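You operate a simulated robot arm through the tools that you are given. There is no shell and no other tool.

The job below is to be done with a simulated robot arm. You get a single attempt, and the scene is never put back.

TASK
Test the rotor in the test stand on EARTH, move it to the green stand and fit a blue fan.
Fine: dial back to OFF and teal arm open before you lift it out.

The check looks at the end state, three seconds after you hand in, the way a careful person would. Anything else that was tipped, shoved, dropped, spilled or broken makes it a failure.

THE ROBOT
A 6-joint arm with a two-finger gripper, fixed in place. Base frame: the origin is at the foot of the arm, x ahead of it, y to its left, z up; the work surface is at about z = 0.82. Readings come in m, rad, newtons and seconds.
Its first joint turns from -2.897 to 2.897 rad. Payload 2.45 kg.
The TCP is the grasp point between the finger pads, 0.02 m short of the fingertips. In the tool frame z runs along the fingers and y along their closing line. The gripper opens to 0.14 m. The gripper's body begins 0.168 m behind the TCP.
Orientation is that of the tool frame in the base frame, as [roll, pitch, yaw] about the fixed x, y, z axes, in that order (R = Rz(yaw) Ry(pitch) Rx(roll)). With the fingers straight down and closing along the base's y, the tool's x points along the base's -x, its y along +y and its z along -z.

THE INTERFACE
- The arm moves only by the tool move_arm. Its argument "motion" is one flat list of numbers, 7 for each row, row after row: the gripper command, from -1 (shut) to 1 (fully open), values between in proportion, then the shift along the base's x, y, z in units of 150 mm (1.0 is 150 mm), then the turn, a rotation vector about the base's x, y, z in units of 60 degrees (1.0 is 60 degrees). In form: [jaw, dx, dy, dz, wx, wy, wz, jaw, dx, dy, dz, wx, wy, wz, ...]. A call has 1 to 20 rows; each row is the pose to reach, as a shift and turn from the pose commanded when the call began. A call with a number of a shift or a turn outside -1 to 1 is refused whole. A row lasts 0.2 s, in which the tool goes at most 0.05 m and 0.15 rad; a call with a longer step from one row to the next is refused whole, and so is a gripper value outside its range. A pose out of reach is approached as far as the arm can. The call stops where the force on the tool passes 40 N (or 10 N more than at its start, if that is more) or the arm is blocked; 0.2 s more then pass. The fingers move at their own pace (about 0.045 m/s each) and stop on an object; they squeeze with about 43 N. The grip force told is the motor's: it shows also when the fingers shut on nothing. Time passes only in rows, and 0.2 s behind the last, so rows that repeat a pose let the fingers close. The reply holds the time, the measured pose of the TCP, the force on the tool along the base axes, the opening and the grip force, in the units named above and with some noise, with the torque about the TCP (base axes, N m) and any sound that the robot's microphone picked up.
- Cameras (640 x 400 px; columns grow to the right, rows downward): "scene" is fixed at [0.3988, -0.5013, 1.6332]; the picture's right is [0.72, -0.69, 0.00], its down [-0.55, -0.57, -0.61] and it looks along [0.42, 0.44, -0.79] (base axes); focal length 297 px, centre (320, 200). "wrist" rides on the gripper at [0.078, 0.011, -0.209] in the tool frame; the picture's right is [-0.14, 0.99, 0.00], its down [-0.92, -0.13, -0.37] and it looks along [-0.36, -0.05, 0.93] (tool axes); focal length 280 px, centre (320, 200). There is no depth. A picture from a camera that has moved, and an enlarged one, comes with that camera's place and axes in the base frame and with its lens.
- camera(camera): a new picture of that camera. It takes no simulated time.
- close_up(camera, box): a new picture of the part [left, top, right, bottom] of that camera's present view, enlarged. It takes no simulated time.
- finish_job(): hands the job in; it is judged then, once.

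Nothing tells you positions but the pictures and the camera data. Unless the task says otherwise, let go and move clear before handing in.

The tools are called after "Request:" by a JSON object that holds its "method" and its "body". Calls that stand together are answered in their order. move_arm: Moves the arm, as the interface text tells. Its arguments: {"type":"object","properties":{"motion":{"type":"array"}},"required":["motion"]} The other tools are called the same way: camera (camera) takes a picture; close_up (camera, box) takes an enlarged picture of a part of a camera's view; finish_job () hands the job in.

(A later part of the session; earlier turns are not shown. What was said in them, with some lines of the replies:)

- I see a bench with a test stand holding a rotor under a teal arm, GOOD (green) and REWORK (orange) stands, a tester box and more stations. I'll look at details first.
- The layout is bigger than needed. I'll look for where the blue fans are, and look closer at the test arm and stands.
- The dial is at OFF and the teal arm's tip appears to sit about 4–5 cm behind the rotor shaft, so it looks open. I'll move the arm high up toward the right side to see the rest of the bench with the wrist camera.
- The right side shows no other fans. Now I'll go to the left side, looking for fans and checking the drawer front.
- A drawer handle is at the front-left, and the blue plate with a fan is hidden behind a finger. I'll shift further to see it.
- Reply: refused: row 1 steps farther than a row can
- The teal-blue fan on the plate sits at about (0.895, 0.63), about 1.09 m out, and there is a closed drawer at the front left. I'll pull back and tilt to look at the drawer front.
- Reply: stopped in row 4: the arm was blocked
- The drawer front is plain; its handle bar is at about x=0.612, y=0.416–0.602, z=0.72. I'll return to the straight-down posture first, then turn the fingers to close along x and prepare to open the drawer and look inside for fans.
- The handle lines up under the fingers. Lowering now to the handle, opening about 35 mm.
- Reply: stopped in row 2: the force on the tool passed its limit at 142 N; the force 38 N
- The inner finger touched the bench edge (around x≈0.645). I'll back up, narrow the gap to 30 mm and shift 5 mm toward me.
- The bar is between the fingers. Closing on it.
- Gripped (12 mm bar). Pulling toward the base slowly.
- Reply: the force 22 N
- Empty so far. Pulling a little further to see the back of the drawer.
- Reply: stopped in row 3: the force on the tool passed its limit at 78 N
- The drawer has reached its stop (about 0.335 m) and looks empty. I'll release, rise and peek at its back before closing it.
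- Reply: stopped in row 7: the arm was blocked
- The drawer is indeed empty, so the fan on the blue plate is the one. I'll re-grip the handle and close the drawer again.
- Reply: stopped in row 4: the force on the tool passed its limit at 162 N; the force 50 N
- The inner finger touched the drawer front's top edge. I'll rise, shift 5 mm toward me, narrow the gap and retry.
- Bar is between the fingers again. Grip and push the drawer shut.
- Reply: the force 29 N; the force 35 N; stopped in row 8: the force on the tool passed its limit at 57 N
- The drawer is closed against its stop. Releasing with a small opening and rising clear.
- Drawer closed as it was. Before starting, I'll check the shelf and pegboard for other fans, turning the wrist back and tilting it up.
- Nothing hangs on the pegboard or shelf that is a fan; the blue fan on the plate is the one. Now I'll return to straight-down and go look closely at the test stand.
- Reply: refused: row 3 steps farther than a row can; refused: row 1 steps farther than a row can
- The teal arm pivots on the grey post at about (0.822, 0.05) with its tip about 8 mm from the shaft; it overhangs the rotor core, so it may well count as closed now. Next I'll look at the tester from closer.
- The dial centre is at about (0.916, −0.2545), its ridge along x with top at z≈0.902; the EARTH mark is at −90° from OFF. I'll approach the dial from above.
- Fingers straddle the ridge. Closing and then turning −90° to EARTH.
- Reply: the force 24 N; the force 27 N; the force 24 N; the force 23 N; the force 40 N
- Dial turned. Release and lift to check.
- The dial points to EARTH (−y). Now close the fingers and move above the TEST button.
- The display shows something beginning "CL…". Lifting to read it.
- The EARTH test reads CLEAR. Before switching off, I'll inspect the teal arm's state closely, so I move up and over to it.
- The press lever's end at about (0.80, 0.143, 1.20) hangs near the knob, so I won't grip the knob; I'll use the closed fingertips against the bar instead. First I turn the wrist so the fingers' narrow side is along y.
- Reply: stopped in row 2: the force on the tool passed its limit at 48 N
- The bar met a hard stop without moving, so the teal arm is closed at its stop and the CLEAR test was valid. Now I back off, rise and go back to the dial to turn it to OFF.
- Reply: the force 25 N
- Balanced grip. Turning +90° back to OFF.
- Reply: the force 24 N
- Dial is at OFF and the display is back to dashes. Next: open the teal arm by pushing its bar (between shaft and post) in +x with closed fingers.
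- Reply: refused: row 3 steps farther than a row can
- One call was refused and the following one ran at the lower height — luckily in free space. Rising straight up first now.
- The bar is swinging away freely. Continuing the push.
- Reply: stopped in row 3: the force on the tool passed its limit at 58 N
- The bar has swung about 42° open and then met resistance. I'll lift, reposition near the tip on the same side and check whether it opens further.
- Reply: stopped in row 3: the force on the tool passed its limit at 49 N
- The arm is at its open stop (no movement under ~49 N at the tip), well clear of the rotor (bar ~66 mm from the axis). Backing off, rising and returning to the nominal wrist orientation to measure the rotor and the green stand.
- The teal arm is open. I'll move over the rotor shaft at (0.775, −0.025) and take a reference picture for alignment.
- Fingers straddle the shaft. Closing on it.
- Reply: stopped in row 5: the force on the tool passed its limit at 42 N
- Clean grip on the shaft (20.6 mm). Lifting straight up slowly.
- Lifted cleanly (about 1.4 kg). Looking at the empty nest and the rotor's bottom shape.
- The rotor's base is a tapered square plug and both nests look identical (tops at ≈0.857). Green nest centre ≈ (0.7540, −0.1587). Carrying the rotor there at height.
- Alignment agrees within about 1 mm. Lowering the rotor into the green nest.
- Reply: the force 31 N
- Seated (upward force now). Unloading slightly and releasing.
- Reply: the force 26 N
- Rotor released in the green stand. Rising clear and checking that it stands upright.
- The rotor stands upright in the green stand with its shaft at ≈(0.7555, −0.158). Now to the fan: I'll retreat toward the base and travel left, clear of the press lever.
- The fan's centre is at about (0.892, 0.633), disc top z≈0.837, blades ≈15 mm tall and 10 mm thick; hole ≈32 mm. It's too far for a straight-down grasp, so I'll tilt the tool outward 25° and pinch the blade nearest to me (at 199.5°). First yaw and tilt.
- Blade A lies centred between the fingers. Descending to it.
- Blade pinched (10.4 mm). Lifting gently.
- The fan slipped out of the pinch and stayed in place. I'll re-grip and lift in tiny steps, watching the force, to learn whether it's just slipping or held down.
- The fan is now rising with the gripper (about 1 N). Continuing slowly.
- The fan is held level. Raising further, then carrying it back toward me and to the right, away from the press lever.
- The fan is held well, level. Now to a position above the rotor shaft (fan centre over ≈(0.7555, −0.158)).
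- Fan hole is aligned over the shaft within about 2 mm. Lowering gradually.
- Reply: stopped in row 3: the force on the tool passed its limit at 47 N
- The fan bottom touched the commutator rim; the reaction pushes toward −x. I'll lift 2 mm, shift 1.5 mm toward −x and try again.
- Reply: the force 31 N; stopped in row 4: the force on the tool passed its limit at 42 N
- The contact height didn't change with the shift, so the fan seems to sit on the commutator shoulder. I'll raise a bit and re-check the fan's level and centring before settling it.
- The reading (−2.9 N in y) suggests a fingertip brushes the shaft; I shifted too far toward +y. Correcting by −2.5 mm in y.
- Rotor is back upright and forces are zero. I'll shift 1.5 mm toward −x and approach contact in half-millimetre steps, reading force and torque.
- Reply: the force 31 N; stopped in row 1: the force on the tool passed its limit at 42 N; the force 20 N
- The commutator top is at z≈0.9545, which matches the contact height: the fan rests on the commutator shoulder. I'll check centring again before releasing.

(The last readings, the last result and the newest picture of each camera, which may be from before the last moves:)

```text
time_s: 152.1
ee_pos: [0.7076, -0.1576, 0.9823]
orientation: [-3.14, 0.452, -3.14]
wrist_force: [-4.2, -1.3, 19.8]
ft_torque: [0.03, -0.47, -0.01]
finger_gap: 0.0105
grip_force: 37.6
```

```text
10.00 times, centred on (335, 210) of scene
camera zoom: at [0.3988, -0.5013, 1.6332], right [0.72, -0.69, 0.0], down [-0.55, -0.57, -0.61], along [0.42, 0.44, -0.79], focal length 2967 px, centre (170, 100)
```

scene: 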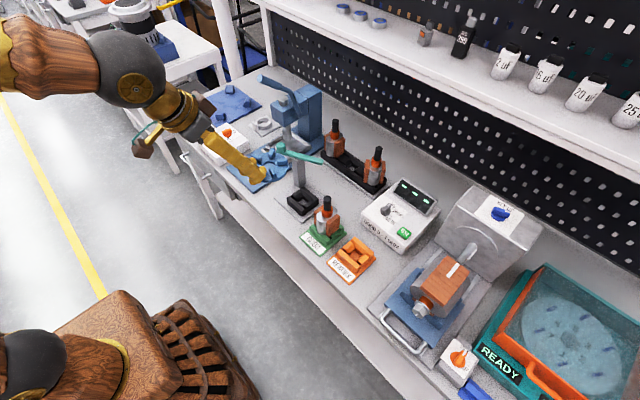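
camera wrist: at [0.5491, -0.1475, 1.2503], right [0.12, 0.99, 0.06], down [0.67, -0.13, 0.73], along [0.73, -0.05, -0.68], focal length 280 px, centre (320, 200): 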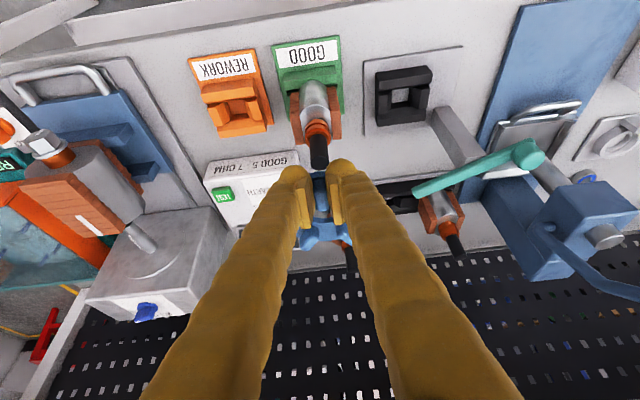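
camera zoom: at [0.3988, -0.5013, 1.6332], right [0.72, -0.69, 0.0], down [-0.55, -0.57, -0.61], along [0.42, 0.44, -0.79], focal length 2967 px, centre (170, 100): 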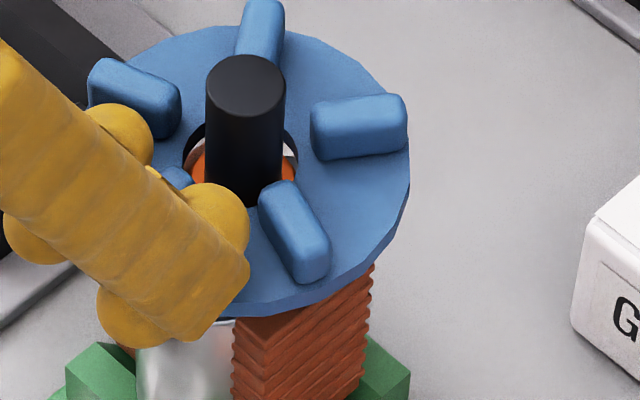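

Request:
{"method": "move_arm", "body": {"motion": [-1, 0, 0, 0.012, 0, 0, 0, -1, -0.004, -0.005, 0.012, 0, 0.009, 0, -1, -0.004, -0.005, 0.006, 0, 0.009, 0, -1, -0.004, -0.005, 0.003, 0, 0.009, 0]}}

Request:
{"method": "move_arm", "body": {"motion": [-1, 0, 0, -0.004, 0, 0, 0, -1, 0, 0, -0.004, 0, 0, 0]}}

Request:
{"method": "move_arm", "body": {"motion": [-1, 0, 0, -0.004, 0, 0, 0, -1, 0, 0, -0.004, 0, 0, 0]}}

```text
time_s: 153.1
ee_pos: [0.708, -0.1577, 0.9829]
orientation: [-3.139, 0.441, -3.14]
wrist_force: [-5.0, 3.8, 19.5]
ft_torque: [0.14, -0.43, 0.12]
finger_gap: 0.0108
grip_force: 37.8
```

```text
time_s: 153.7
ee_pos: [0.7078, -0.1576, 0.9824]
orientation: [-3.139, 0.441, -3.141]
wrist_force: [-7.9, 2.4, 29.6]
ft_torque: [0.11, -0.73, 0.08]
finger_gap: 0.0107
grip_force: 37.8
```

```text
time_s: 154.3
ee_pos: [0.7086, -0.1572, 0.9818]
orientation: [-3.139, 0.444, -3.139]
wrist_force: [-5.4, 1.3, 37.2]
ft_torque: [0.09, -1.08, 0.0]
finger_gap: 0.0107
grip_force: 37.2
```

Request:
{"method": "move_arm", "body": {"motion": [-1, 0, 0, 0.012, 0, 0, 0, -1, 0, 0, 0.015, 0, 0.02, 0, -1, 0, 0, 0.012, 0, 0.02, 0]}}

Request:
{"method": "move_arm", "body": {"motion": [-1, 0, 0, -0.004, 0, 0, 0, -1, 0, 0, -0.004, 0, 0, 0]}}

Request:
{"method": "move_arm", "body": {"motion": [-1, 0, 0, -0.004, 0, 0, 0, -1, 0, 0, -0.004, 0, 0, 0]}}

```text
time_s: 155.1
ee_pos: [0.7069, -0.1569, 0.9827]
orientation: [-3.136, 0.42, -3.141]
wrist_force: [1.1, -1.2, 19.7]
ft_torque: [0.0, -0.68, -0.07]
finger_gap: 0.0107
grip_force: 38.0
```

```text
time_s: 155.7
ee_pos: [0.7074, -0.1558, 0.9828]
orientation: [-3.138, 0.421, -3.141]
wrist_force: [-7.0, 2.1, 29.2]
ft_torque: [0.1, -0.76, 0.06]
finger_gap: 0.0103
grip_force: 37.9
```

```text
time_s: 156.2
ee_pos: [0.7077, -0.1573, 0.983]
orientation: [-3.138, 0.42, -3.141]
wrist_force: [-1.0, -0.8, 6.6]
ft_torque: [0.0, -0.2, 0.01]
finger_gap: 0.0102
grip_force: 37.4
stopped in row 2: the force on the tool passed its limit at 41 N (the readings are from after the stop); the commanded pose is now the measured one
```

Request:
{"method": "move_arm", "body": {"motion": [-1, 0, 0, 0.01, 0, 0, 0, -1, -0.005, 0, 0.01, 0, 0.012, 0, -1, -0.005, 0, 0.002, 0, 0.012, 0, -1, -0.005, 0, 0, 0, 0.012, 0]}}

Request:
{"method": "move_arm", "body": {"motion": [-1, 0, 0, -0.004, 0, 0, 0, -1, 0, 0, -0.004, 0, 0, 0]}}

```text
time_s: 157.2
ee_pos: [0.7068, -0.1575, 0.983]
orientation: [-3.139, 0.412, -3.14]
wrist_force: [-4.7, 0.6, 17.6]
ft_torque: [0.09, -0.41, 0.02]
finger_gap: 0.0105
grip_force: 37.6
```

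```text
time_s: 157.8
ee_pos: [0.7076, -0.1584, 0.9823]
orientation: [-3.135, 0.411, -3.139]
wrist_force: [-8.0, -0.6, 35.7]
ft_torque: [0.1, -0.95, 0.0]
finger_gap: 0.0105
grip_force: 37.6
```

Request:
{"method": "move_arm", "body": {"motion": [-1, 0, 0, 0.012, 0, 0, 0, -1, -0.01, 0, 0.015, 0, -0.026, 0, -1, -0.01, 0, 0.006, 0, -0.026, 0, -1, -0.01, 0, 0.002, 0, -0.026, 0]}}

Request:
{"method": "move_arm", "body": {"motion": [-1, 0, 0, -0.005, 0, 0, 0, -1, 0, 0, -0.005, 0, 0, 0]}}

Request:
{"method": "close_up", "body": {"camera": "scene", "box": [325, 195, 345, 220]}}

```text
time_s: 158.8
ee_pos: [0.7054, -0.158, 0.9828]
orientation: [-3.14, 0.436, -3.141]
wrist_force: [4.3, -0.5, -0.2]
ft_torque: [0.01, -0.12, 0.05]
finger_gap: 0.0104
grip_force: 37.7
```

```text
time_s: 159.4
ee_pos: [0.7044, -0.1588, 0.9818]
orientation: [-3.139, 0.437, -3.14]
wrist_force: [-1.9, -1.5, 13.1]
ft_torque: [0.01, -0.39, -0.04]
finger_gap: 0.0106
grip_force: 37.9
```

```text
16.00 times, centred on (335, 208) of scene
camera zoom: at [0.3988, -0.5013, 1.6332], right [0.72, -0.69, 0.0], down [-0.55, -0.57, -0.61], along [0.42, 0.44, -0.79], focal length 4748 px, centre (80, 80)
```

zoom: 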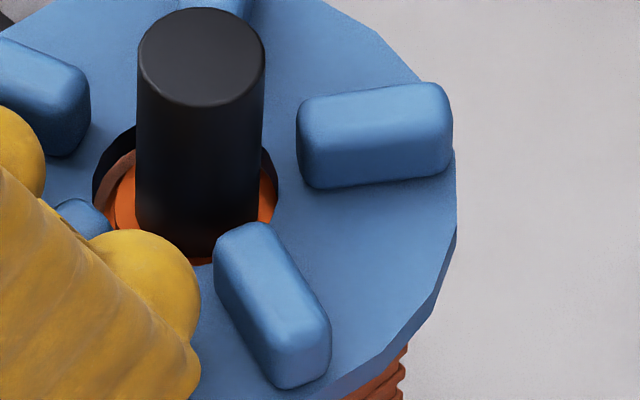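

The picture shows the fan now about 2.2 mm too far toward −x; centred in y. I'll raise slightly, shift +2 mm in x with the fan level, and try once more lightly.

Request:
{"method": "move_arm", "body": {"motion": [-1, 0, 0, 0.012, 0, 0, 0, -1, 0.0135, 0, 0.015, 0, 0.004, 0, -1, 0.0135, 0, 0.008, 0, 0.004, 0, -1, 0.0135, 0, 0.003, 0, 0.004, 0]}}

Request:
{"method": "close_up", "body": {"camera": "scene", "box": [325, 195, 345, 220]}}

```text
time_s: 160.4
ee_pos: [0.7067, -0.1578, 0.9824]
orientation: [-3.138, 0.431, -3.139]
wrist_force: [-4.1, -0.7, 11.2]
ft_torque: [0.06, -0.26, 0.0]
finger_gap: 0.0102
grip_force: 37.6
```

```text
16.00 times, centred on (335, 208) of scene
camera zoom: at [0.3988, -0.5013, 1.6332], right [0.72, -0.69, 0.0], down [-0.55, -0.57, -0.61], along [0.42, 0.44, -0.79], focal length 4748 px, centre (80, 80)
```

zoom: 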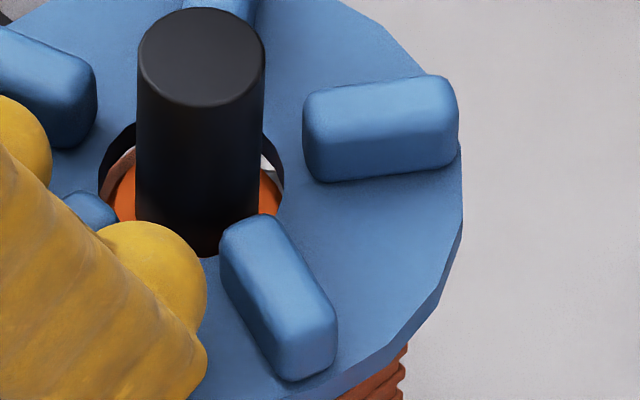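

The fan is centred within ~0.5 mm and rests on the commutator shoulder. I'll relieve the pressure and release the blade gently.

Request:
{"method": "move_arm", "body": {"motion": [-1, 0, 0, 0.002, 0, 0, 0, -1, 0, 0, 0.003, 0, 0, 0]}}

```text
time_s: 161.0
ee_pos: [0.708, -0.1571, 0.9809]
orientation: [-3.138, 0.43, -3.14]
wrist_force: [1.4, -1.1, 8.7]
ft_torque: [0.01, -0.3, -0.02]
finger_gap: 0.0103
grip_force: 37.2
```

Request:
{"method": "move_arm", "body": {"motion": [-1, 0, 0, 0.003, 0, 0, 0, -1, 0, 0, 0.004, 0, 0, 0]}}

Request:
{"method": "move_arm", "body": {"motion": [-0.8, 0, 0, 0, 0, 0, 0, -0.7, 0, 0, 0, 0, 0, 0, -0.62, 0, 0, 0, 0, 0, 0, -0.55, 0, 0, 0, 0, 0, 0, -0.55, 0, 0, 0, 0, 0, 0]}}

Request:
{"method": "close_up", "body": {"camera": "scene", "box": [315, 190, 355, 230]}}

Request:
{"method": "close_up", "body": {"camera": "wrist", "box": [280, 120, 370, 260]}}

```text
time_s: 161.6
ee_pos: [0.7075, -0.1571, 0.9818]
orientation: [-3.138, 0.432, -3.14]
wrist_force: [-0.4, 0.1, 1.3]
ft_torque: [-0.01, -0.06, 0.01]
finger_gap: 0.0104
grip_force: 38.0
```

```text
time_s: 162.8
ee_pos: [0.7068, -0.1561, 0.9828]
orientation: [-3.138, 0.431, -3.14]
wrist_force: [0.0, -0.3, 0.1]
ft_torque: [0.0, 0.0, 0.0]
finger_gap: 0.0316
grip_force: 0.1
```

```text
10.00 times, centred on (335, 210) of scene
camera zoom: at [0.3988, -0.5013, 1.6332], right [0.72, -0.69, 0.0], down [-0.55, -0.57, -0.61], along [0.42, 0.44, -0.79], focal length 2967 px, centre (170, 100)
```

zoom: 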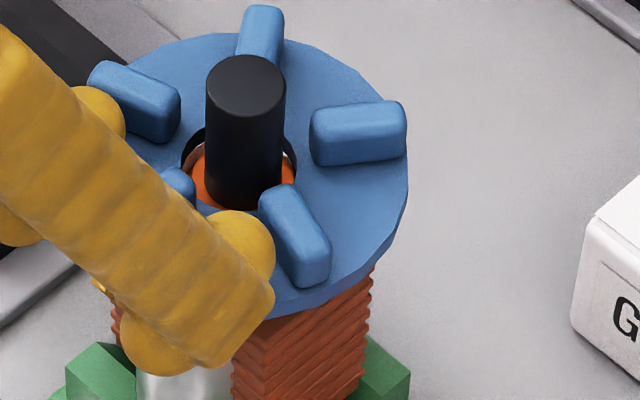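

```text
2.86 times, centred on (325, 190) of wrist
camera zoom: at [0.5484, -0.1464, 1.1407], right [0.12, 0.99, 0.05], down [0.68, -0.13, 0.72], along [0.72, -0.05, -0.69], focal length 801 px, centre (306, 229)
```

zoom: 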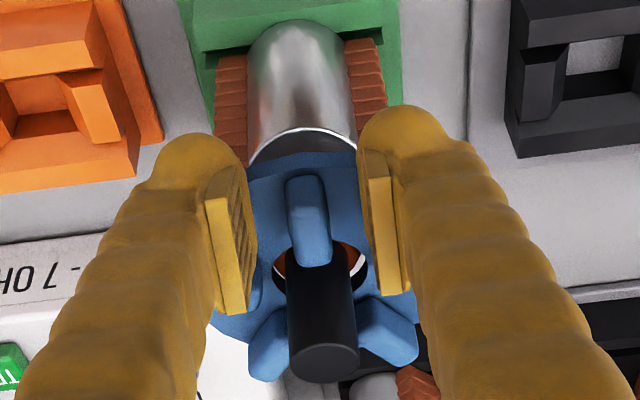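

Released; the fan sits level on the shoulder around the shaft. Retreating along the tool axis.

Request:
{"method": "move_arm", "body": {"motion": [-0.55, -0.03, 0, 0.06, 0, 0, 0, -0.55, -0.06, 0, 0.13, 0, 0, 0, -0.55, -0.1, 0, 0.22, 0, 0, 0, -0.55, -0.2, 0, 0.42, 0, 0, 0, -0.55, -0.32, 0, 0.65, 0, 0, 0, -0.55, -0.5, 0, 0.9, 0, 0, 0]}}

Request:
{"method": "close_up", "body": {"camera": "scene", "box": [300, 180, 370, 260]}}

Request:
{"method": "close_up", "body": {"camera": "wrist", "box": [260, 40, 380, 160]}}

```text
time_s: 164.2
ee_pos: [0.6333, -0.157, 1.1178]
orientation: [-3.138, 0.433, -3.139]
wrist_force: [-0.4, -0.4, -0.4]
ft_torque: [0.0, -0.02, -0.02]
finger_gap: 0.0316
grip_force: 0.1
```

```text
5.00 times, centred on (335, 220) of scene
camera zoom: at [0.3988, -0.5013, 1.6332], right [0.72, -0.69, 0.0], down [-0.55, -0.57, -0.61], along [0.42, 0.44, -0.79], focal length 1484 px, centre (245, 100)
```

zoom: 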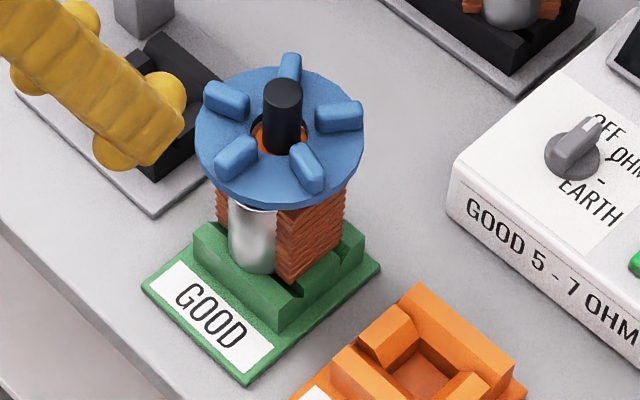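

```text
3.33 times, centred on (320, 100) of wrist
camera zoom: at [0.4746, -0.1456, 1.2759], right [0.12, 0.99, 0.05], down [0.68, -0.13, 0.72], along [0.72, -0.05, -0.69], focal length 935 px, centre (320, 533)
```

zoom: 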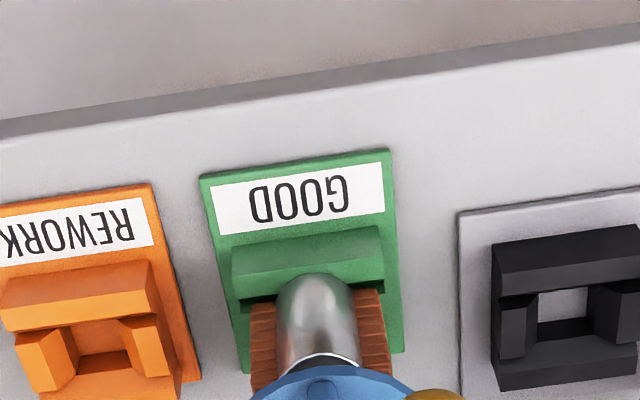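

Request:
{"method": "close_up", "body": {"camera": "scene", "box": [322, 190, 352, 222]}}

Request:
{"method": "close_up", "body": {"camera": "wrist", "box": [270, 100, 370, 220]}}

```text
12.50 times, centred on (337, 206) of scene
camera zoom: at [0.3988, -0.5013, 1.6332], right [0.72, -0.69, 0.0], down [-0.55, -0.57, -0.61], along [0.42, 0.44, -0.79], focal length 3709 px, centre (108, 125)
```

zoom: 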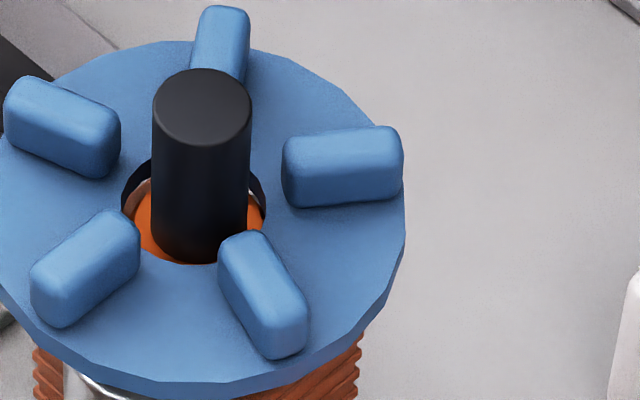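

```text
3.33 times, centred on (320, 160) of wrist
camera zoom: at [0.4746, -0.1456, 1.2759], right [0.12, 0.99, 0.05], down [0.68, -0.13, 0.72], along [0.72, -0.05, -0.69], focal length 935 px, centre (320, 333)
```

zoom: 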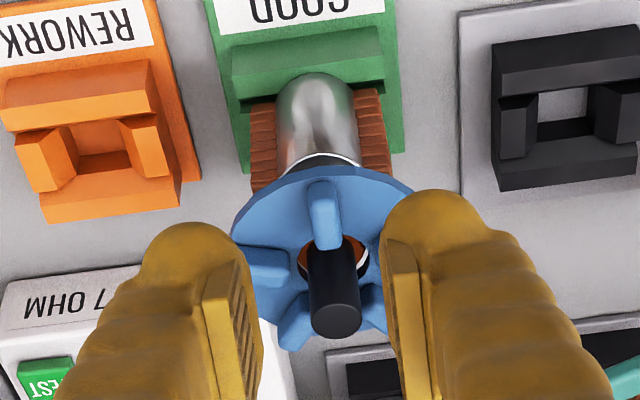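

The fan sits centred (within ~1 mm) and level on the rotor in the green stand. Moving the arm clear and un-tilting, then a final check of the whole scene.

Request:
{"method": "move_arm", "body": {"motion": [-0.55, -0.05, 0, 0.2, 0, 0, 0, -0.55, -0.1, 0, 0.4, 0, 0.138, 0, -0.55, -0.1, 0, 0.6, 0, 0.276, 0, -0.55, -0.1, 0.1, 0.7, 0, 0.413, 0, -0.55, -0.1, 0.35, 0.7, 0, 0.413, 0, -0.55, -0.1, 0.6, 0.7, 0, 0.413, 0]}}

Request:
{"method": "move_arm", "body": {"motion": [-0.55, 0, 0.3, 0, 0, 0, 0, -0.55, 0, 0.6, 0, 0, 0, 0, -0.55, 0, 0.9, 0, 0, 0, 0, -0.55, 0, 1, 0, 0, 0, 0]}}

Request:
{"method": "camera", "body": {"camera": "scene"}}

Request:
{"method": "camera", "body": {"camera": "wrist"}}

```text
time_s: 165.6
ee_pos: [0.6156, -0.0676, 1.2213]
orientation: [-3.137, -0.002, 3.141]
wrist_force: [-0.6, 1.1, 0.9]
ft_torque: [0.02, 0.01, -0.01]
finger_gap: 0.0314
grip_force: 0.1
```

```text
time_s: 166.6
ee_pos: [0.6165, 0.0827, 1.2236]
orientation: [-3.139, -0.002, -3.14]
wrist_force: [-0.6, 0.4, 0.1]
ft_torque: [0.02, 0.01, 0.0]
finger_gap: 0.0315
grip_force: 0.1
```

```text
taken
```

scene: 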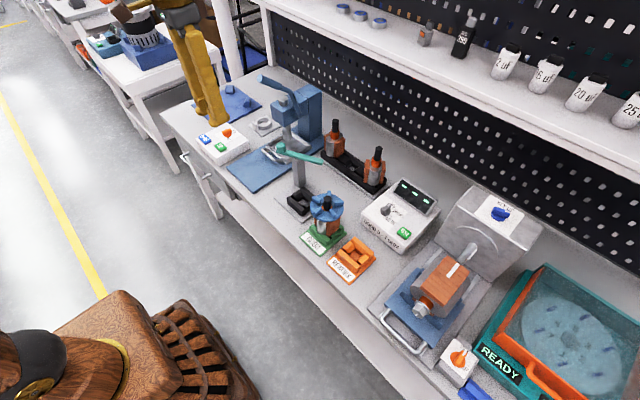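

```text
taken
camera wrist: at [0.5388, 0.0945, 1.4331], right [0.14, 0.99, 0.0], down [0.92, -0.12, 0.37], along [0.36, -0.05, -0.93], focal length 280 px, centre (320, 200)
```

wrist: 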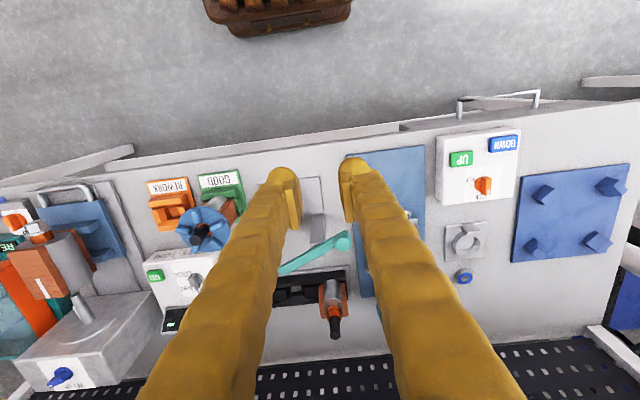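

Request:
{"method": "close_up", "body": {"camera": "scene", "box": [150, 60, 310, 220]}}

Request:
{"method": "close_up", "body": {"camera": "wrist", "box": [130, 150, 260, 280]}}

Request:
{"method": "close_up", "body": {"camera": "wrist", "box": [380, 70, 640, 220]}}

Request:
{"method": "close_up", "body": {"camera": "scene", "box": [270, 120, 450, 290]}}

```text
2.50 times, centred on (230, 140) of scene
camera zoom: at [0.3988, -0.5013, 1.6332], right [0.72, -0.69, 0.0], down [-0.55, -0.57, -0.61], along [0.42, 0.44, -0.79], focal length 742 px, centre (545, 350)
```

zoom: 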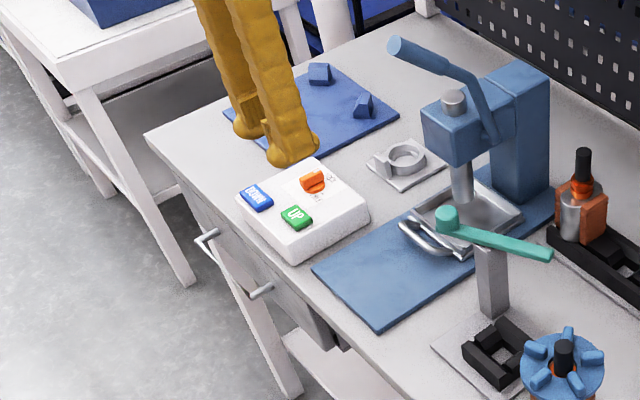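

```text
3.08 times, centred on (195, 215) of wrist
camera zoom: at [0.5388, 0.0945, 1.4331], right [0.14, 0.99, 0.0], down [0.92, -0.12, 0.37], along [0.36, -0.05, -0.93], focal length 863 px, centre (705, 154)
```

zoom: 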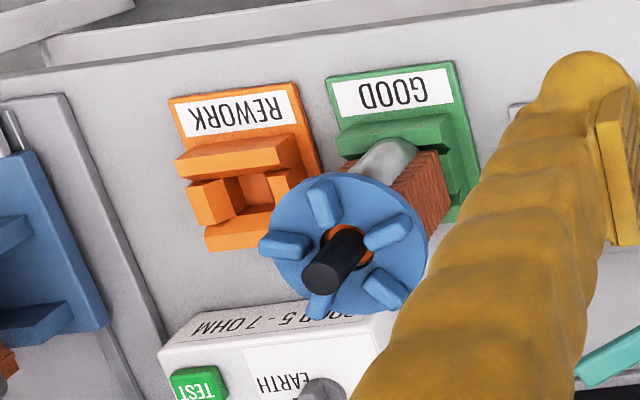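

```text
2.46 times, centred on (510, 145) of wrist
camera zoom: at [0.5388, 0.0945, 1.4331], right [0.14, 0.99, 0.0], down [0.92, -0.12, 0.37], along [0.36, -0.05, -0.93], focal length 690 px, centre (-148, 335)
```

zoom: 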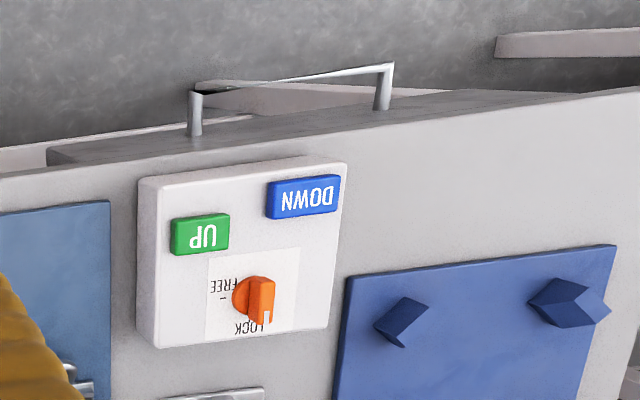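

```text
2.35 times, centred on (360, 205) of scene
camera zoom: at [0.3988, -0.5013, 1.6332], right [0.72, -0.69, 0.0], down [-0.55, -0.57, -0.61], along [0.42, 0.44, -0.79], focal length 698 px, centre (226, 188)
```

zoom: 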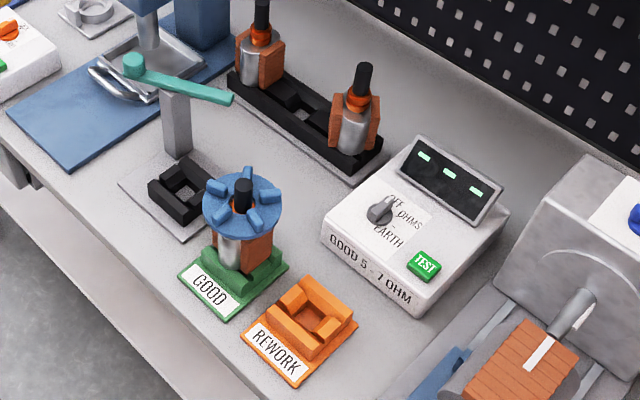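

Everything looks in order and the drawer handle is exactly where it was. One last check: I'll view the fan's hole from straight above to confirm how it seats on the commutator.

Request:
{"method": "move_arm", "body": {"motion": [-0.55, 0, -0.3, 0, 0, 0, 0, -0.55, 0, -0.6, 0, 0, 0, 0, -0.55, 0, -0.9, 0, 0, 0, 0, -0.55, 0.1, -1, 0, 0, 0, 0]}}

Request:
{"method": "move_arm", "body": {"motion": [-0.55, 0.25, -0.15, 0, 0, 0, 0, -0.55, 0.5, -0.3, 0, 0, 0, 0, -0.55, 0.75, -0.45, 0, 0, 0, 0, -0.55, 0.97, -0.6, 0, 0, 0, 0]}}

Request:
{"method": "move_arm", "body": {"motion": [-0.55, 0.2, -0.05, -0.1, 0, 0, 0, -0.55, 0.375, -0.07, -0.2, 0, 0, 0, -0.55, 0.375, -0.07, -0.4, 0, 0, 0]}}

Request:
{"method": "camera", "body": {"camera": "wrist"}}

Request:
{"method": "close_up", "body": {"camera": "wrist", "box": [280, 50, 360, 130]}}

```text
time_s: 167.6
ee_pos: [0.6331, -0.0686, 1.2223]
orientation: [-3.138, -0.002, -3.14]
wrist_force: [-1.3, -0.9, -0.2]
ft_torque: [-0.02, -0.01, -0.01]
finger_gap: 0.0317
grip_force: 0.0
```

```text
time_s: 168.6
ee_pos: [0.7774, -0.1582, 1.2224]
orientation: [-3.138, 0.001, -3.14]
wrist_force: [0.5, 0.7, 1.0]
ft_torque: [0.0, -0.04, 0.04]
finger_gap: 0.0316
grip_force: 0.0
```

```text
time_s: 169.4
ee_pos: [0.8335, -0.1673, 1.1623]
orientation: [-3.137, -0.002, -3.14]
wrist_force: [-0.5, 0.2, 0.3]
ft_torque: [0.03, 0.0, 0.02]
finger_gap: 0.0313
grip_force: 0.0
```

```text
taken
camera wrist: at [0.7553, -0.1569, 1.3727], right [0.14, 0.99, 0.0], down [0.92, -0.12, 0.37], along [0.36, -0.05, -0.93], focal length 280 px, centre (320, 200)
```

wrist: 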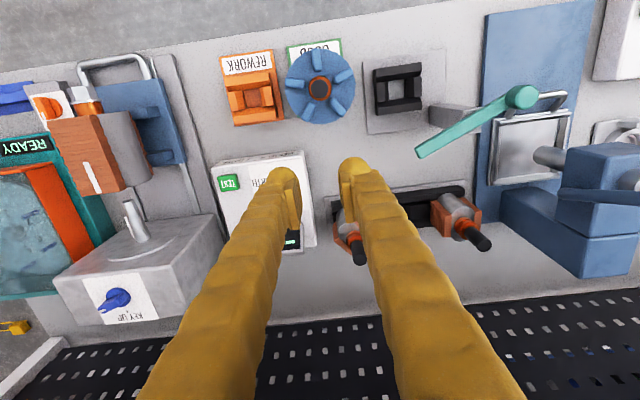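

```text
5.00 times, centred on (320, 90) of wrist
camera zoom: at [0.7553, -0.1569, 1.3727], right [0.14, 0.99, 0.0], down [0.92, -0.12, 0.37], along [0.36, -0.05, -0.93], focal length 1402 px, centre (320, 750)
```

zoom: 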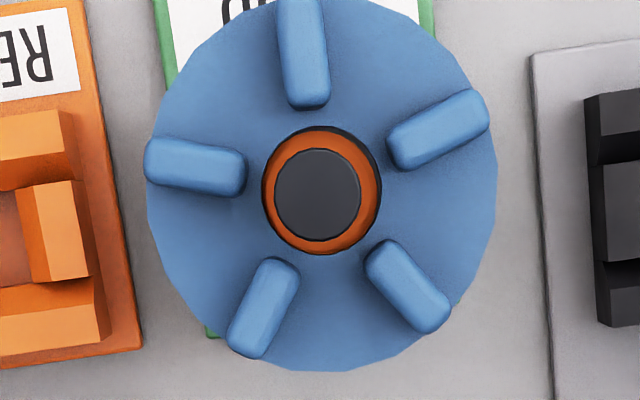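

Request:
{"method": "close_up", "body": {"camera": "wrist", "box": [305, 70, 337, 106]}}

```text
11.11 times, centred on (321, 88) of wrist
camera zoom: at [0.7553, -0.1569, 1.3727], right [0.14, 0.99, 0.0], down [0.92, -0.12, 0.37], along [0.36, -0.05, -0.93], focal length 3115 px, centre (309, 1444)
```

zoom: 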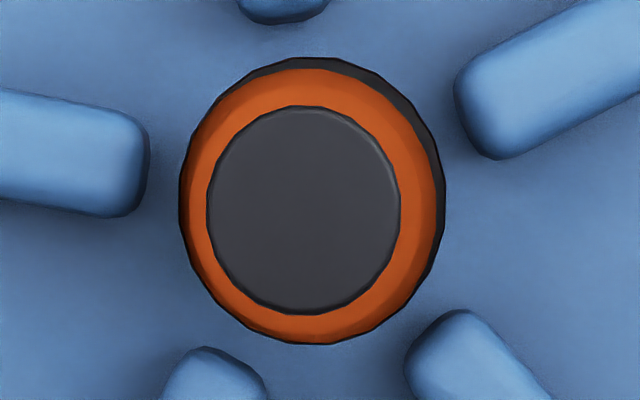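

From above the bore and the orange shoulder are nearly the same size, with the fan about 1 mm off-centre. To be sure it is fully seated I'll take the rim squarely with both fingers from above, centre it and press lightly to see if it goes lower.

Request:
{"method": "move_arm", "body": {"motion": [0, -0.2, 0.03, 0, 0, 0, 0, 0.5, -0.4, 0.05, 0, 0, 0, 0, 0.78, -0.52, 0.069, 0, 0, 0, 0, 0.78, -0.52, 0.069, 0, 0, 0, 0, 0.78, -0.52, 0.069, -0.15, 0, 0, 0, 0.78, -0.52, 0.069, -0.3, 0, 0, 0, 0.78, -0.52, 0.069, -0.4, 0, 0, 0]}}

Request:
{"method": "camera", "body": {"camera": "wrist"}}

Request:
{"method": "close_up", "body": {"camera": "scene", "box": [280, 130, 390, 250]}}

```text
time_s: 171.0
ee_pos: [0.7561, -0.1572, 1.1032]
orientation: [-3.138, -0.002, -3.14]
wrist_force: [-0.1, -0.4, 1.2]
ft_torque: [0.01, 0.02, -0.01]
finger_gap: 0.1246
grip_force: 0.1
```

```text
taken
camera wrist: at [0.6779, -0.1463, 1.3124], right [0.14, 0.99, 0.0], down [0.92, -0.12, 0.37], along [0.36, -0.05, -0.93], focal length 280 px, centre (320, 200)
```

wrist: 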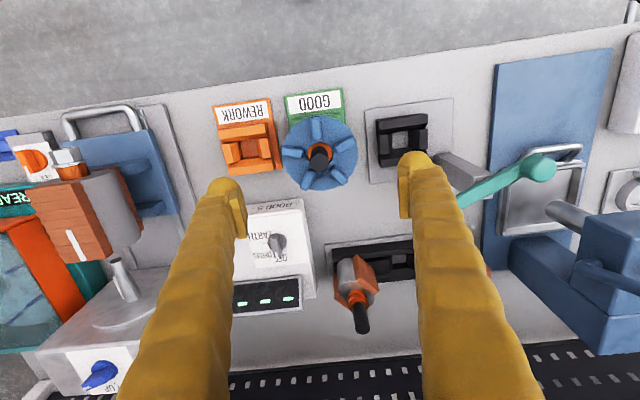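

```text
3.33 times, centred on (335, 190) of scene
camera zoom: at [0.3988, -0.5013, 1.6332], right [0.72, -0.69, 0.0], down [-0.55, -0.57, -0.61], along [0.42, 0.44, -0.79], focal length 989 px, centre (270, 233)
```

zoom: 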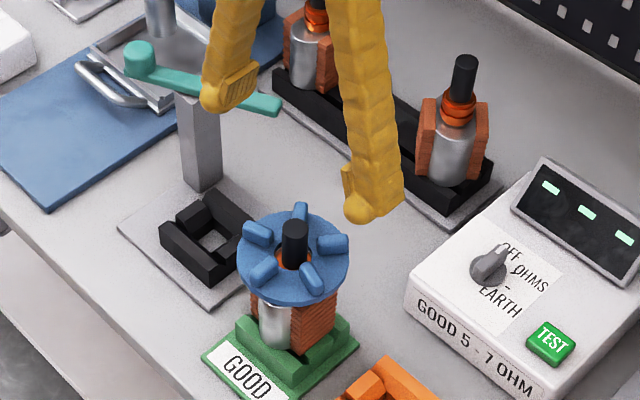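

Request:
{"method": "move_arm", "body": {"motion": [0.78, 0, 0.002, -0.2, 0, 0, 0, 0.78, 0, 0.002, -0.4, 0, 0, 0, 0.78, 0, 0.002, -0.6, 0, 0, 0, 0.78, 0, 0.002, -0.75, 0, 0, 0, 0.78, 0, 0.002, -0.88, 0, 0, 0]}}

Request:
{"method": "close_up", "body": {"camera": "wrist", "box": [200, 60, 440, 240]}}

Request:
{"method": "close_up", "body": {"camera": "scene", "box": [290, 160, 370, 250]}}

```text
time_s: 172.2
ee_pos: [0.7554, -0.1567, 0.9693]
orientation: [-3.137, -0.001, -3.138]
wrist_force: [1.0, 0.5, 0.1]
ft_torque: [0.01, 0.01, -0.02]
finger_gap: 0.1246
grip_force: 0.0
```

```text
2.22 times, centred on (320, 150) of wrist
camera zoom: at [0.6776, -0.1458, 1.1803], right [0.14, 0.99, 0.0], down [0.92, -0.13, 0.37], along [0.36, -0.05, -0.93], focal length 623 px, centre (320, 311)
```

zoom: 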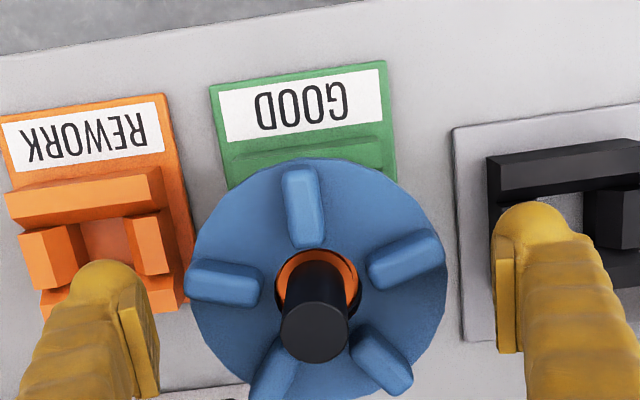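

```text
4.44 times, centred on (330, 205) of scene
camera zoom: at [0.3988, -0.5013, 1.6332], right [0.72, -0.69, 0.0], down [-0.55, -0.57, -0.61], along [0.42, 0.44, -0.79], focal length 1319 px, centre (276, 178)
```

zoom: 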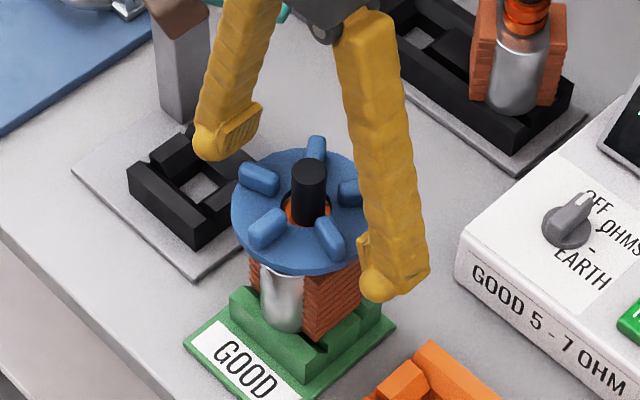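

Request:
{"method": "move_arm", "body": {"motion": [0.6, 0, 0, 0, 0, 0, 0, 0.45, 0, 0, 0, 0, 0, 0, 0.38, 0, 0, 0, 0, 0, 0, 0.34, 0, 0, 0, 0, 0, 0, 0.34, 0, 0, 0, 0, 0, 0]}}

Request:
{"method": "close_up", "body": {"camera": "wrist", "box": [220, 80, 420, 230]}}

```text
time_s: 173.4
ee_pos: [0.7562, -0.1573, 0.9711]
orientation: [-3.139, -0.002, -3.139]
wrist_force: [-0.4, 0.7, 3.0]
ft_torque: [0.03, 0.01, 0.0]
finger_gap: 0.0954
grip_force: 10.1
```

```text
2.67 times, centred on (320, 155) of wrist
camera zoom: at [0.6776, -0.1458, 1.1806], right [0.14, 0.99, 0.0], down [0.92, -0.13, 0.37], along [0.36, -0.05, -0.93], focal length 748 px, centre (320, 320)
```

zoom: 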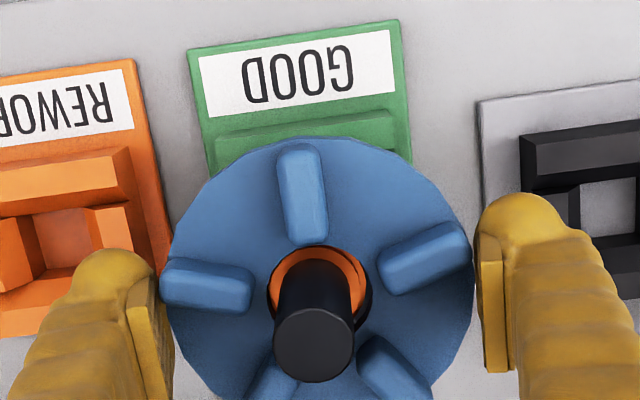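

The rim is held lightly (95.4 mm, ~10 N). Now small centring moves with a light downward bias.

Request:
{"method": "move_arm", "body": {"motion": [0.34, 0, 0, -0.005, 0, 0, 0, 0.34, 0.004, -0.004, -0.008, 0, 0, 0, 0.34, 0.004, -0.004, -0.008, 0, 0, 0]}}

Request:
{"method": "move_arm", "body": {"motion": [0.34, 0.003, 0, -0.002, 0, 0, 0, 0.34, 0.003, -0.003, -0.002, 0, 0, 0, 0.34, 0, -0.005, -0.002, 0, 0, 0]}}

```text
time_s: 174.2
ee_pos: [0.7568, -0.1577, 0.9705]
orientation: [-3.139, -0.001, -3.14]
wrist_force: [-4.4, 6.4, 24.7]
ft_torque: [0.28, 0.09, 0.02]
finger_gap: 0.0954
grip_force: 7.5
```

```text
time_s: 175.0
ee_pos: [0.756, -0.1588, 0.9672]
orientation: [-3.137, -0.004, -3.14]
wrist_force: [-0.3, -0.1, -0.6]
ft_torque: [0.01, 0.02, 0.02]
finger_gap: 0.0969
grip_force: 11.5
```

Request:
{"method": "close_up", "body": {"camera": "scene", "box": [300, 180, 370, 260]}}

Request:
{"method": "close_up", "body": {"camera": "wrist", "box": [220, 80, 420, 230]}}

```text
5.00 times, centred on (335, 220) of scene
camera zoom: at [0.3988, -0.5013, 1.6332], right [0.72, -0.69, 0.0], down [-0.55, -0.57, -0.61], along [0.42, 0.44, -0.79], focal length 1484 px, centre (245, 100)
```

zoom: 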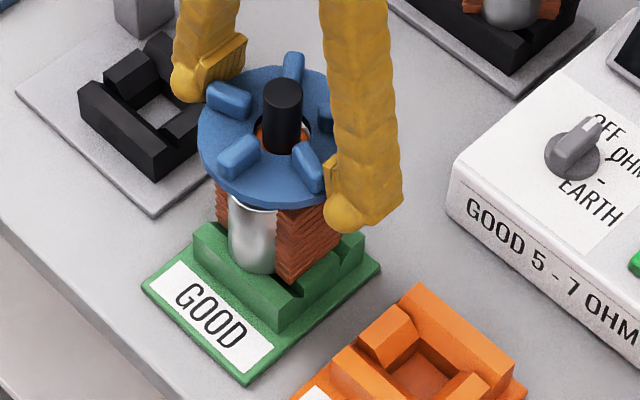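

```text
2.67 times, centred on (320, 155) of wrist
camera zoom: at [0.6785, -0.1477, 1.1776], right [0.14, 0.99, 0.0], down [0.92, -0.13, 0.37], along [0.36, -0.05, -0.93], focal length 748 px, centre (320, 320)
```

zoom: 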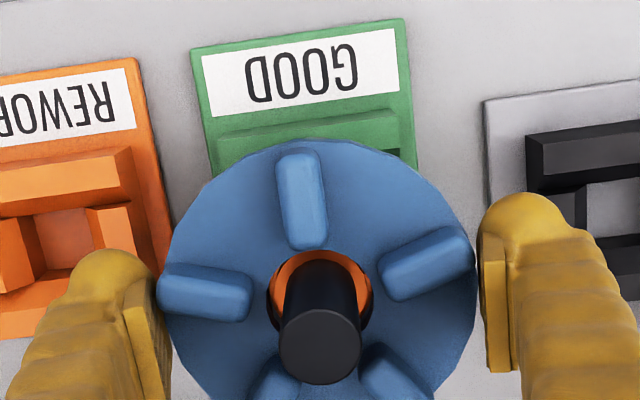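

Request:
{"method": "move_arm", "body": {"motion": [0.45, 0, 0, 0, 0, 0, 0, 0.6, 0, 0, 0, 0, 0, 0, 0.78, 0, 0, 0, 0, 0, 0, 0.78, 0, 0, 0.2, 0, 0, 0, 0.78, 0, 0, 0.5, 0, 0, 0, 0.78, 0, 0, 0.8, 0, 0, 0, 0.78, 0, 0, 1, 0, 0, 0]}}

Request:
{"method": "move_arm", "body": {"motion": [0.78, 0.25, 0, 0.1, 0, 0, 0, 0.78, 0.52, -0.06, 0.25, 0, 0, 0]}}

Request:
{"method": "close_up", "body": {"camera": "wrist", "box": [305, 70, 337, 106]}}

Request:
{"method": "close_up", "body": {"camera": "wrist", "box": [270, 40, 370, 140]}}

```text
time_s: 176.6
ee_pos: [0.7559, -0.1573, 1.1201]
orientation: [-3.138, -0.003, -3.139]
wrist_force: [-0.8, 0.4, -0.1]
ft_torque: [0.03, 0.0, -0.02]
finger_gap: 0.1246
grip_force: 0.0
```

```text
time_s: 177.2
ee_pos: [0.8355, -0.1682, 1.1576]
orientation: [-3.139, 0.0, -3.139]
wrist_force: [-0.6, 0.6, -0.1]
ft_torque: [-0.03, -0.06, -0.03]
finger_gap: 0.1244
grip_force: 0.1
```

```text
11.11 times, centred on (321, 88) of wrist
camera zoom: at [0.7563, -0.1563, 1.3676], right [0.14, 0.99, 0.0], down [0.92, -0.12, 0.37], along [0.36, -0.05, -0.93], focal length 3115 px, centre (309, 1444)
```

zoom: 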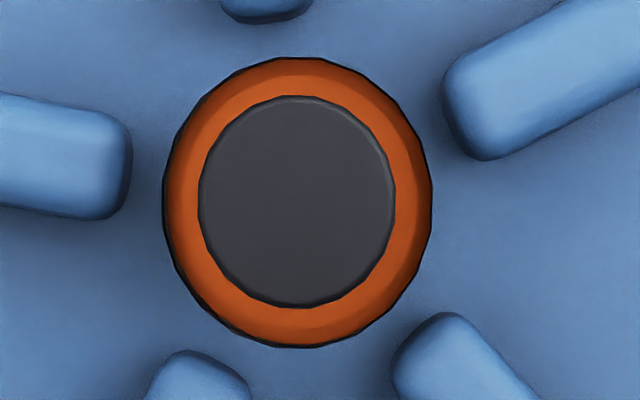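

```text
4.00 times, centred on (320, 90) of wrist
camera zoom: at [0.7563, -0.1563, 1.3676], right [0.14, 0.99, 0.0], down [0.92, -0.12, 0.37], along [0.36, -0.05, -0.93], focal length 1122 px, centre (320, 640)
```

zoom: 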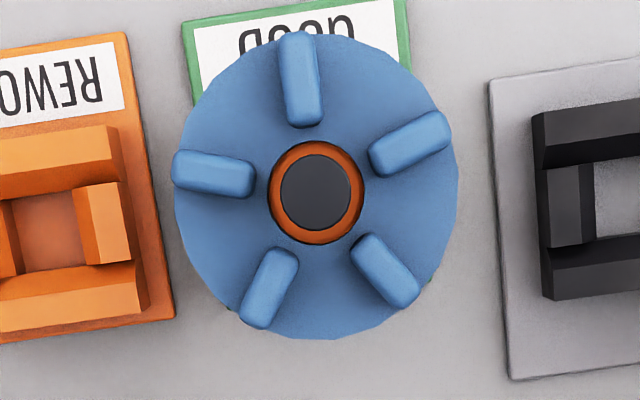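

Now the fan's bore is concentric with the shaft and the orange shoulder fills the bore, so it rests fully on that shoulder and cannot go lower. Moving the arm clear for the final check.

Request:
{"method": "move_arm", "body": {"motion": [0.5, -0.1, 0, 0.25, 0, 0, 0, 0.2, -0.3, 0.05, 0.45, 0, 0, 0, 0, -0.6, 0.1, 0.5, 0, 0, 0, 0, -0.85, 0.2, 0.5, 0, 0, 0, 0, -1, 0.4, 0.5, 0, 0, 0]}}

Request:
{"method": "move_arm", "body": {"motion": [0, -0.1, 0.3, 0, 0, 0, 0, 0, -0.2, 0.6, 0, 0, 0, 0, 0, -0.3, 0.9, 0, 0, 0, 0, 0, -0.3, 1, 0, 0, 0, 0]}}

Request:
{"method": "camera", "body": {"camera": "scene"}}

Request:
{"method": "close_up", "body": {"camera": "scene", "box": [290, 170, 380, 260]}}

```text
time_s: 178.4
ee_pos: [0.6833, -0.1069, 1.2323]
orientation: [-3.14, -0.003, -3.14]
wrist_force: [0.1, 0.2, 0.0]
ft_torque: [-0.03, 0.03, -0.01]
finger_gap: 0.07
grip_force: 0.1
```

```text
time_s: 179.4
ee_pos: [0.6388, 0.0425, 1.2311]
orientation: [-3.138, -0.002, -3.14]
wrist_force: [-0.6, 0.1, 0.1]
ft_torque: [0.01, 0.0, 0.03]
finger_gap: 0.0699
grip_force: 0.1
```

```text
taken
```

scene: 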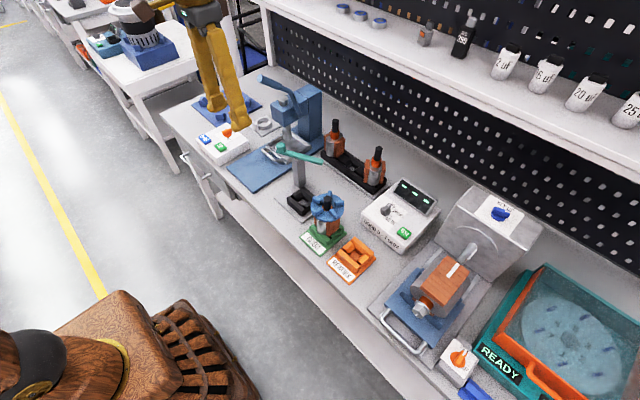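

```text
4.44 times, centred on (335, 215) of scene
camera zoom: at [0.3988, -0.5013, 1.6332], right [0.72, -0.69, 0.0], down [-0.55, -0.57, -0.61], along [0.42, 0.44, -0.79], focal length 1319 px, centre (253, 133)
```

zoom: 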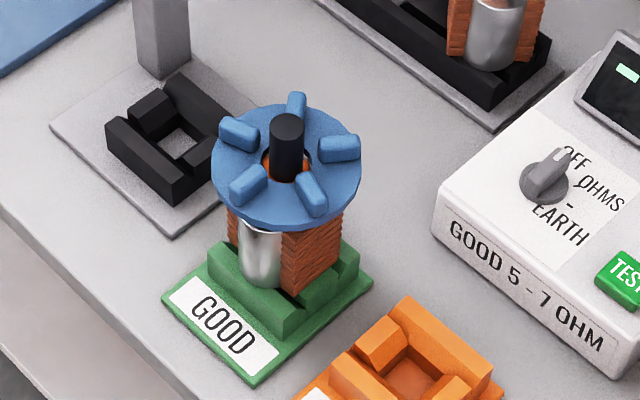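

The tested rotor stands upright in the green stand with the blue fan centred and level on its shaft. The dial is at OFF, the teal arm is open, the drawer I opened is shut again, and the arm is clear and empty, so I'm handing in.

Request:
{"method": "finish_job", "body": {}}

```text
The job is handed in.
```

The rotor passed its EARTH test (the display read CLEAR) and now stands upright in the green stand with the blue fan fitted. I've handed the job in; no result has come back yet.

- **Test:** I set the dial to EARTH and pressed TEST with the teal arm closed against its stop.
- **Before lifting:** I turned the dial back to OFF and swung the teal arm to its open stop, then lifted the rotor out.
- **Fan:** It came from the blue plate at the left end of the bench, the only fan I found. It sits level and centred on the rotor's shaft, resting on the orange collar. I pressed it lightly while holding it centred and it went no lower.

**Handling along the way:**
- While looking for fans I opened the drawer at the front left. It was empty, and I pushed it shut again.
- The gripper bumped the bench edge and the top of the drawer front, with force peaks of about 140–160 N. The pictures show nothing out of place there.
- The fan slipped out of the first grip and stayed flat on its plate. The second grip held.
- A finger nudged the rotor shaft about 2 mm while I was fitting the fan. The rotor settled straight back into its seat.
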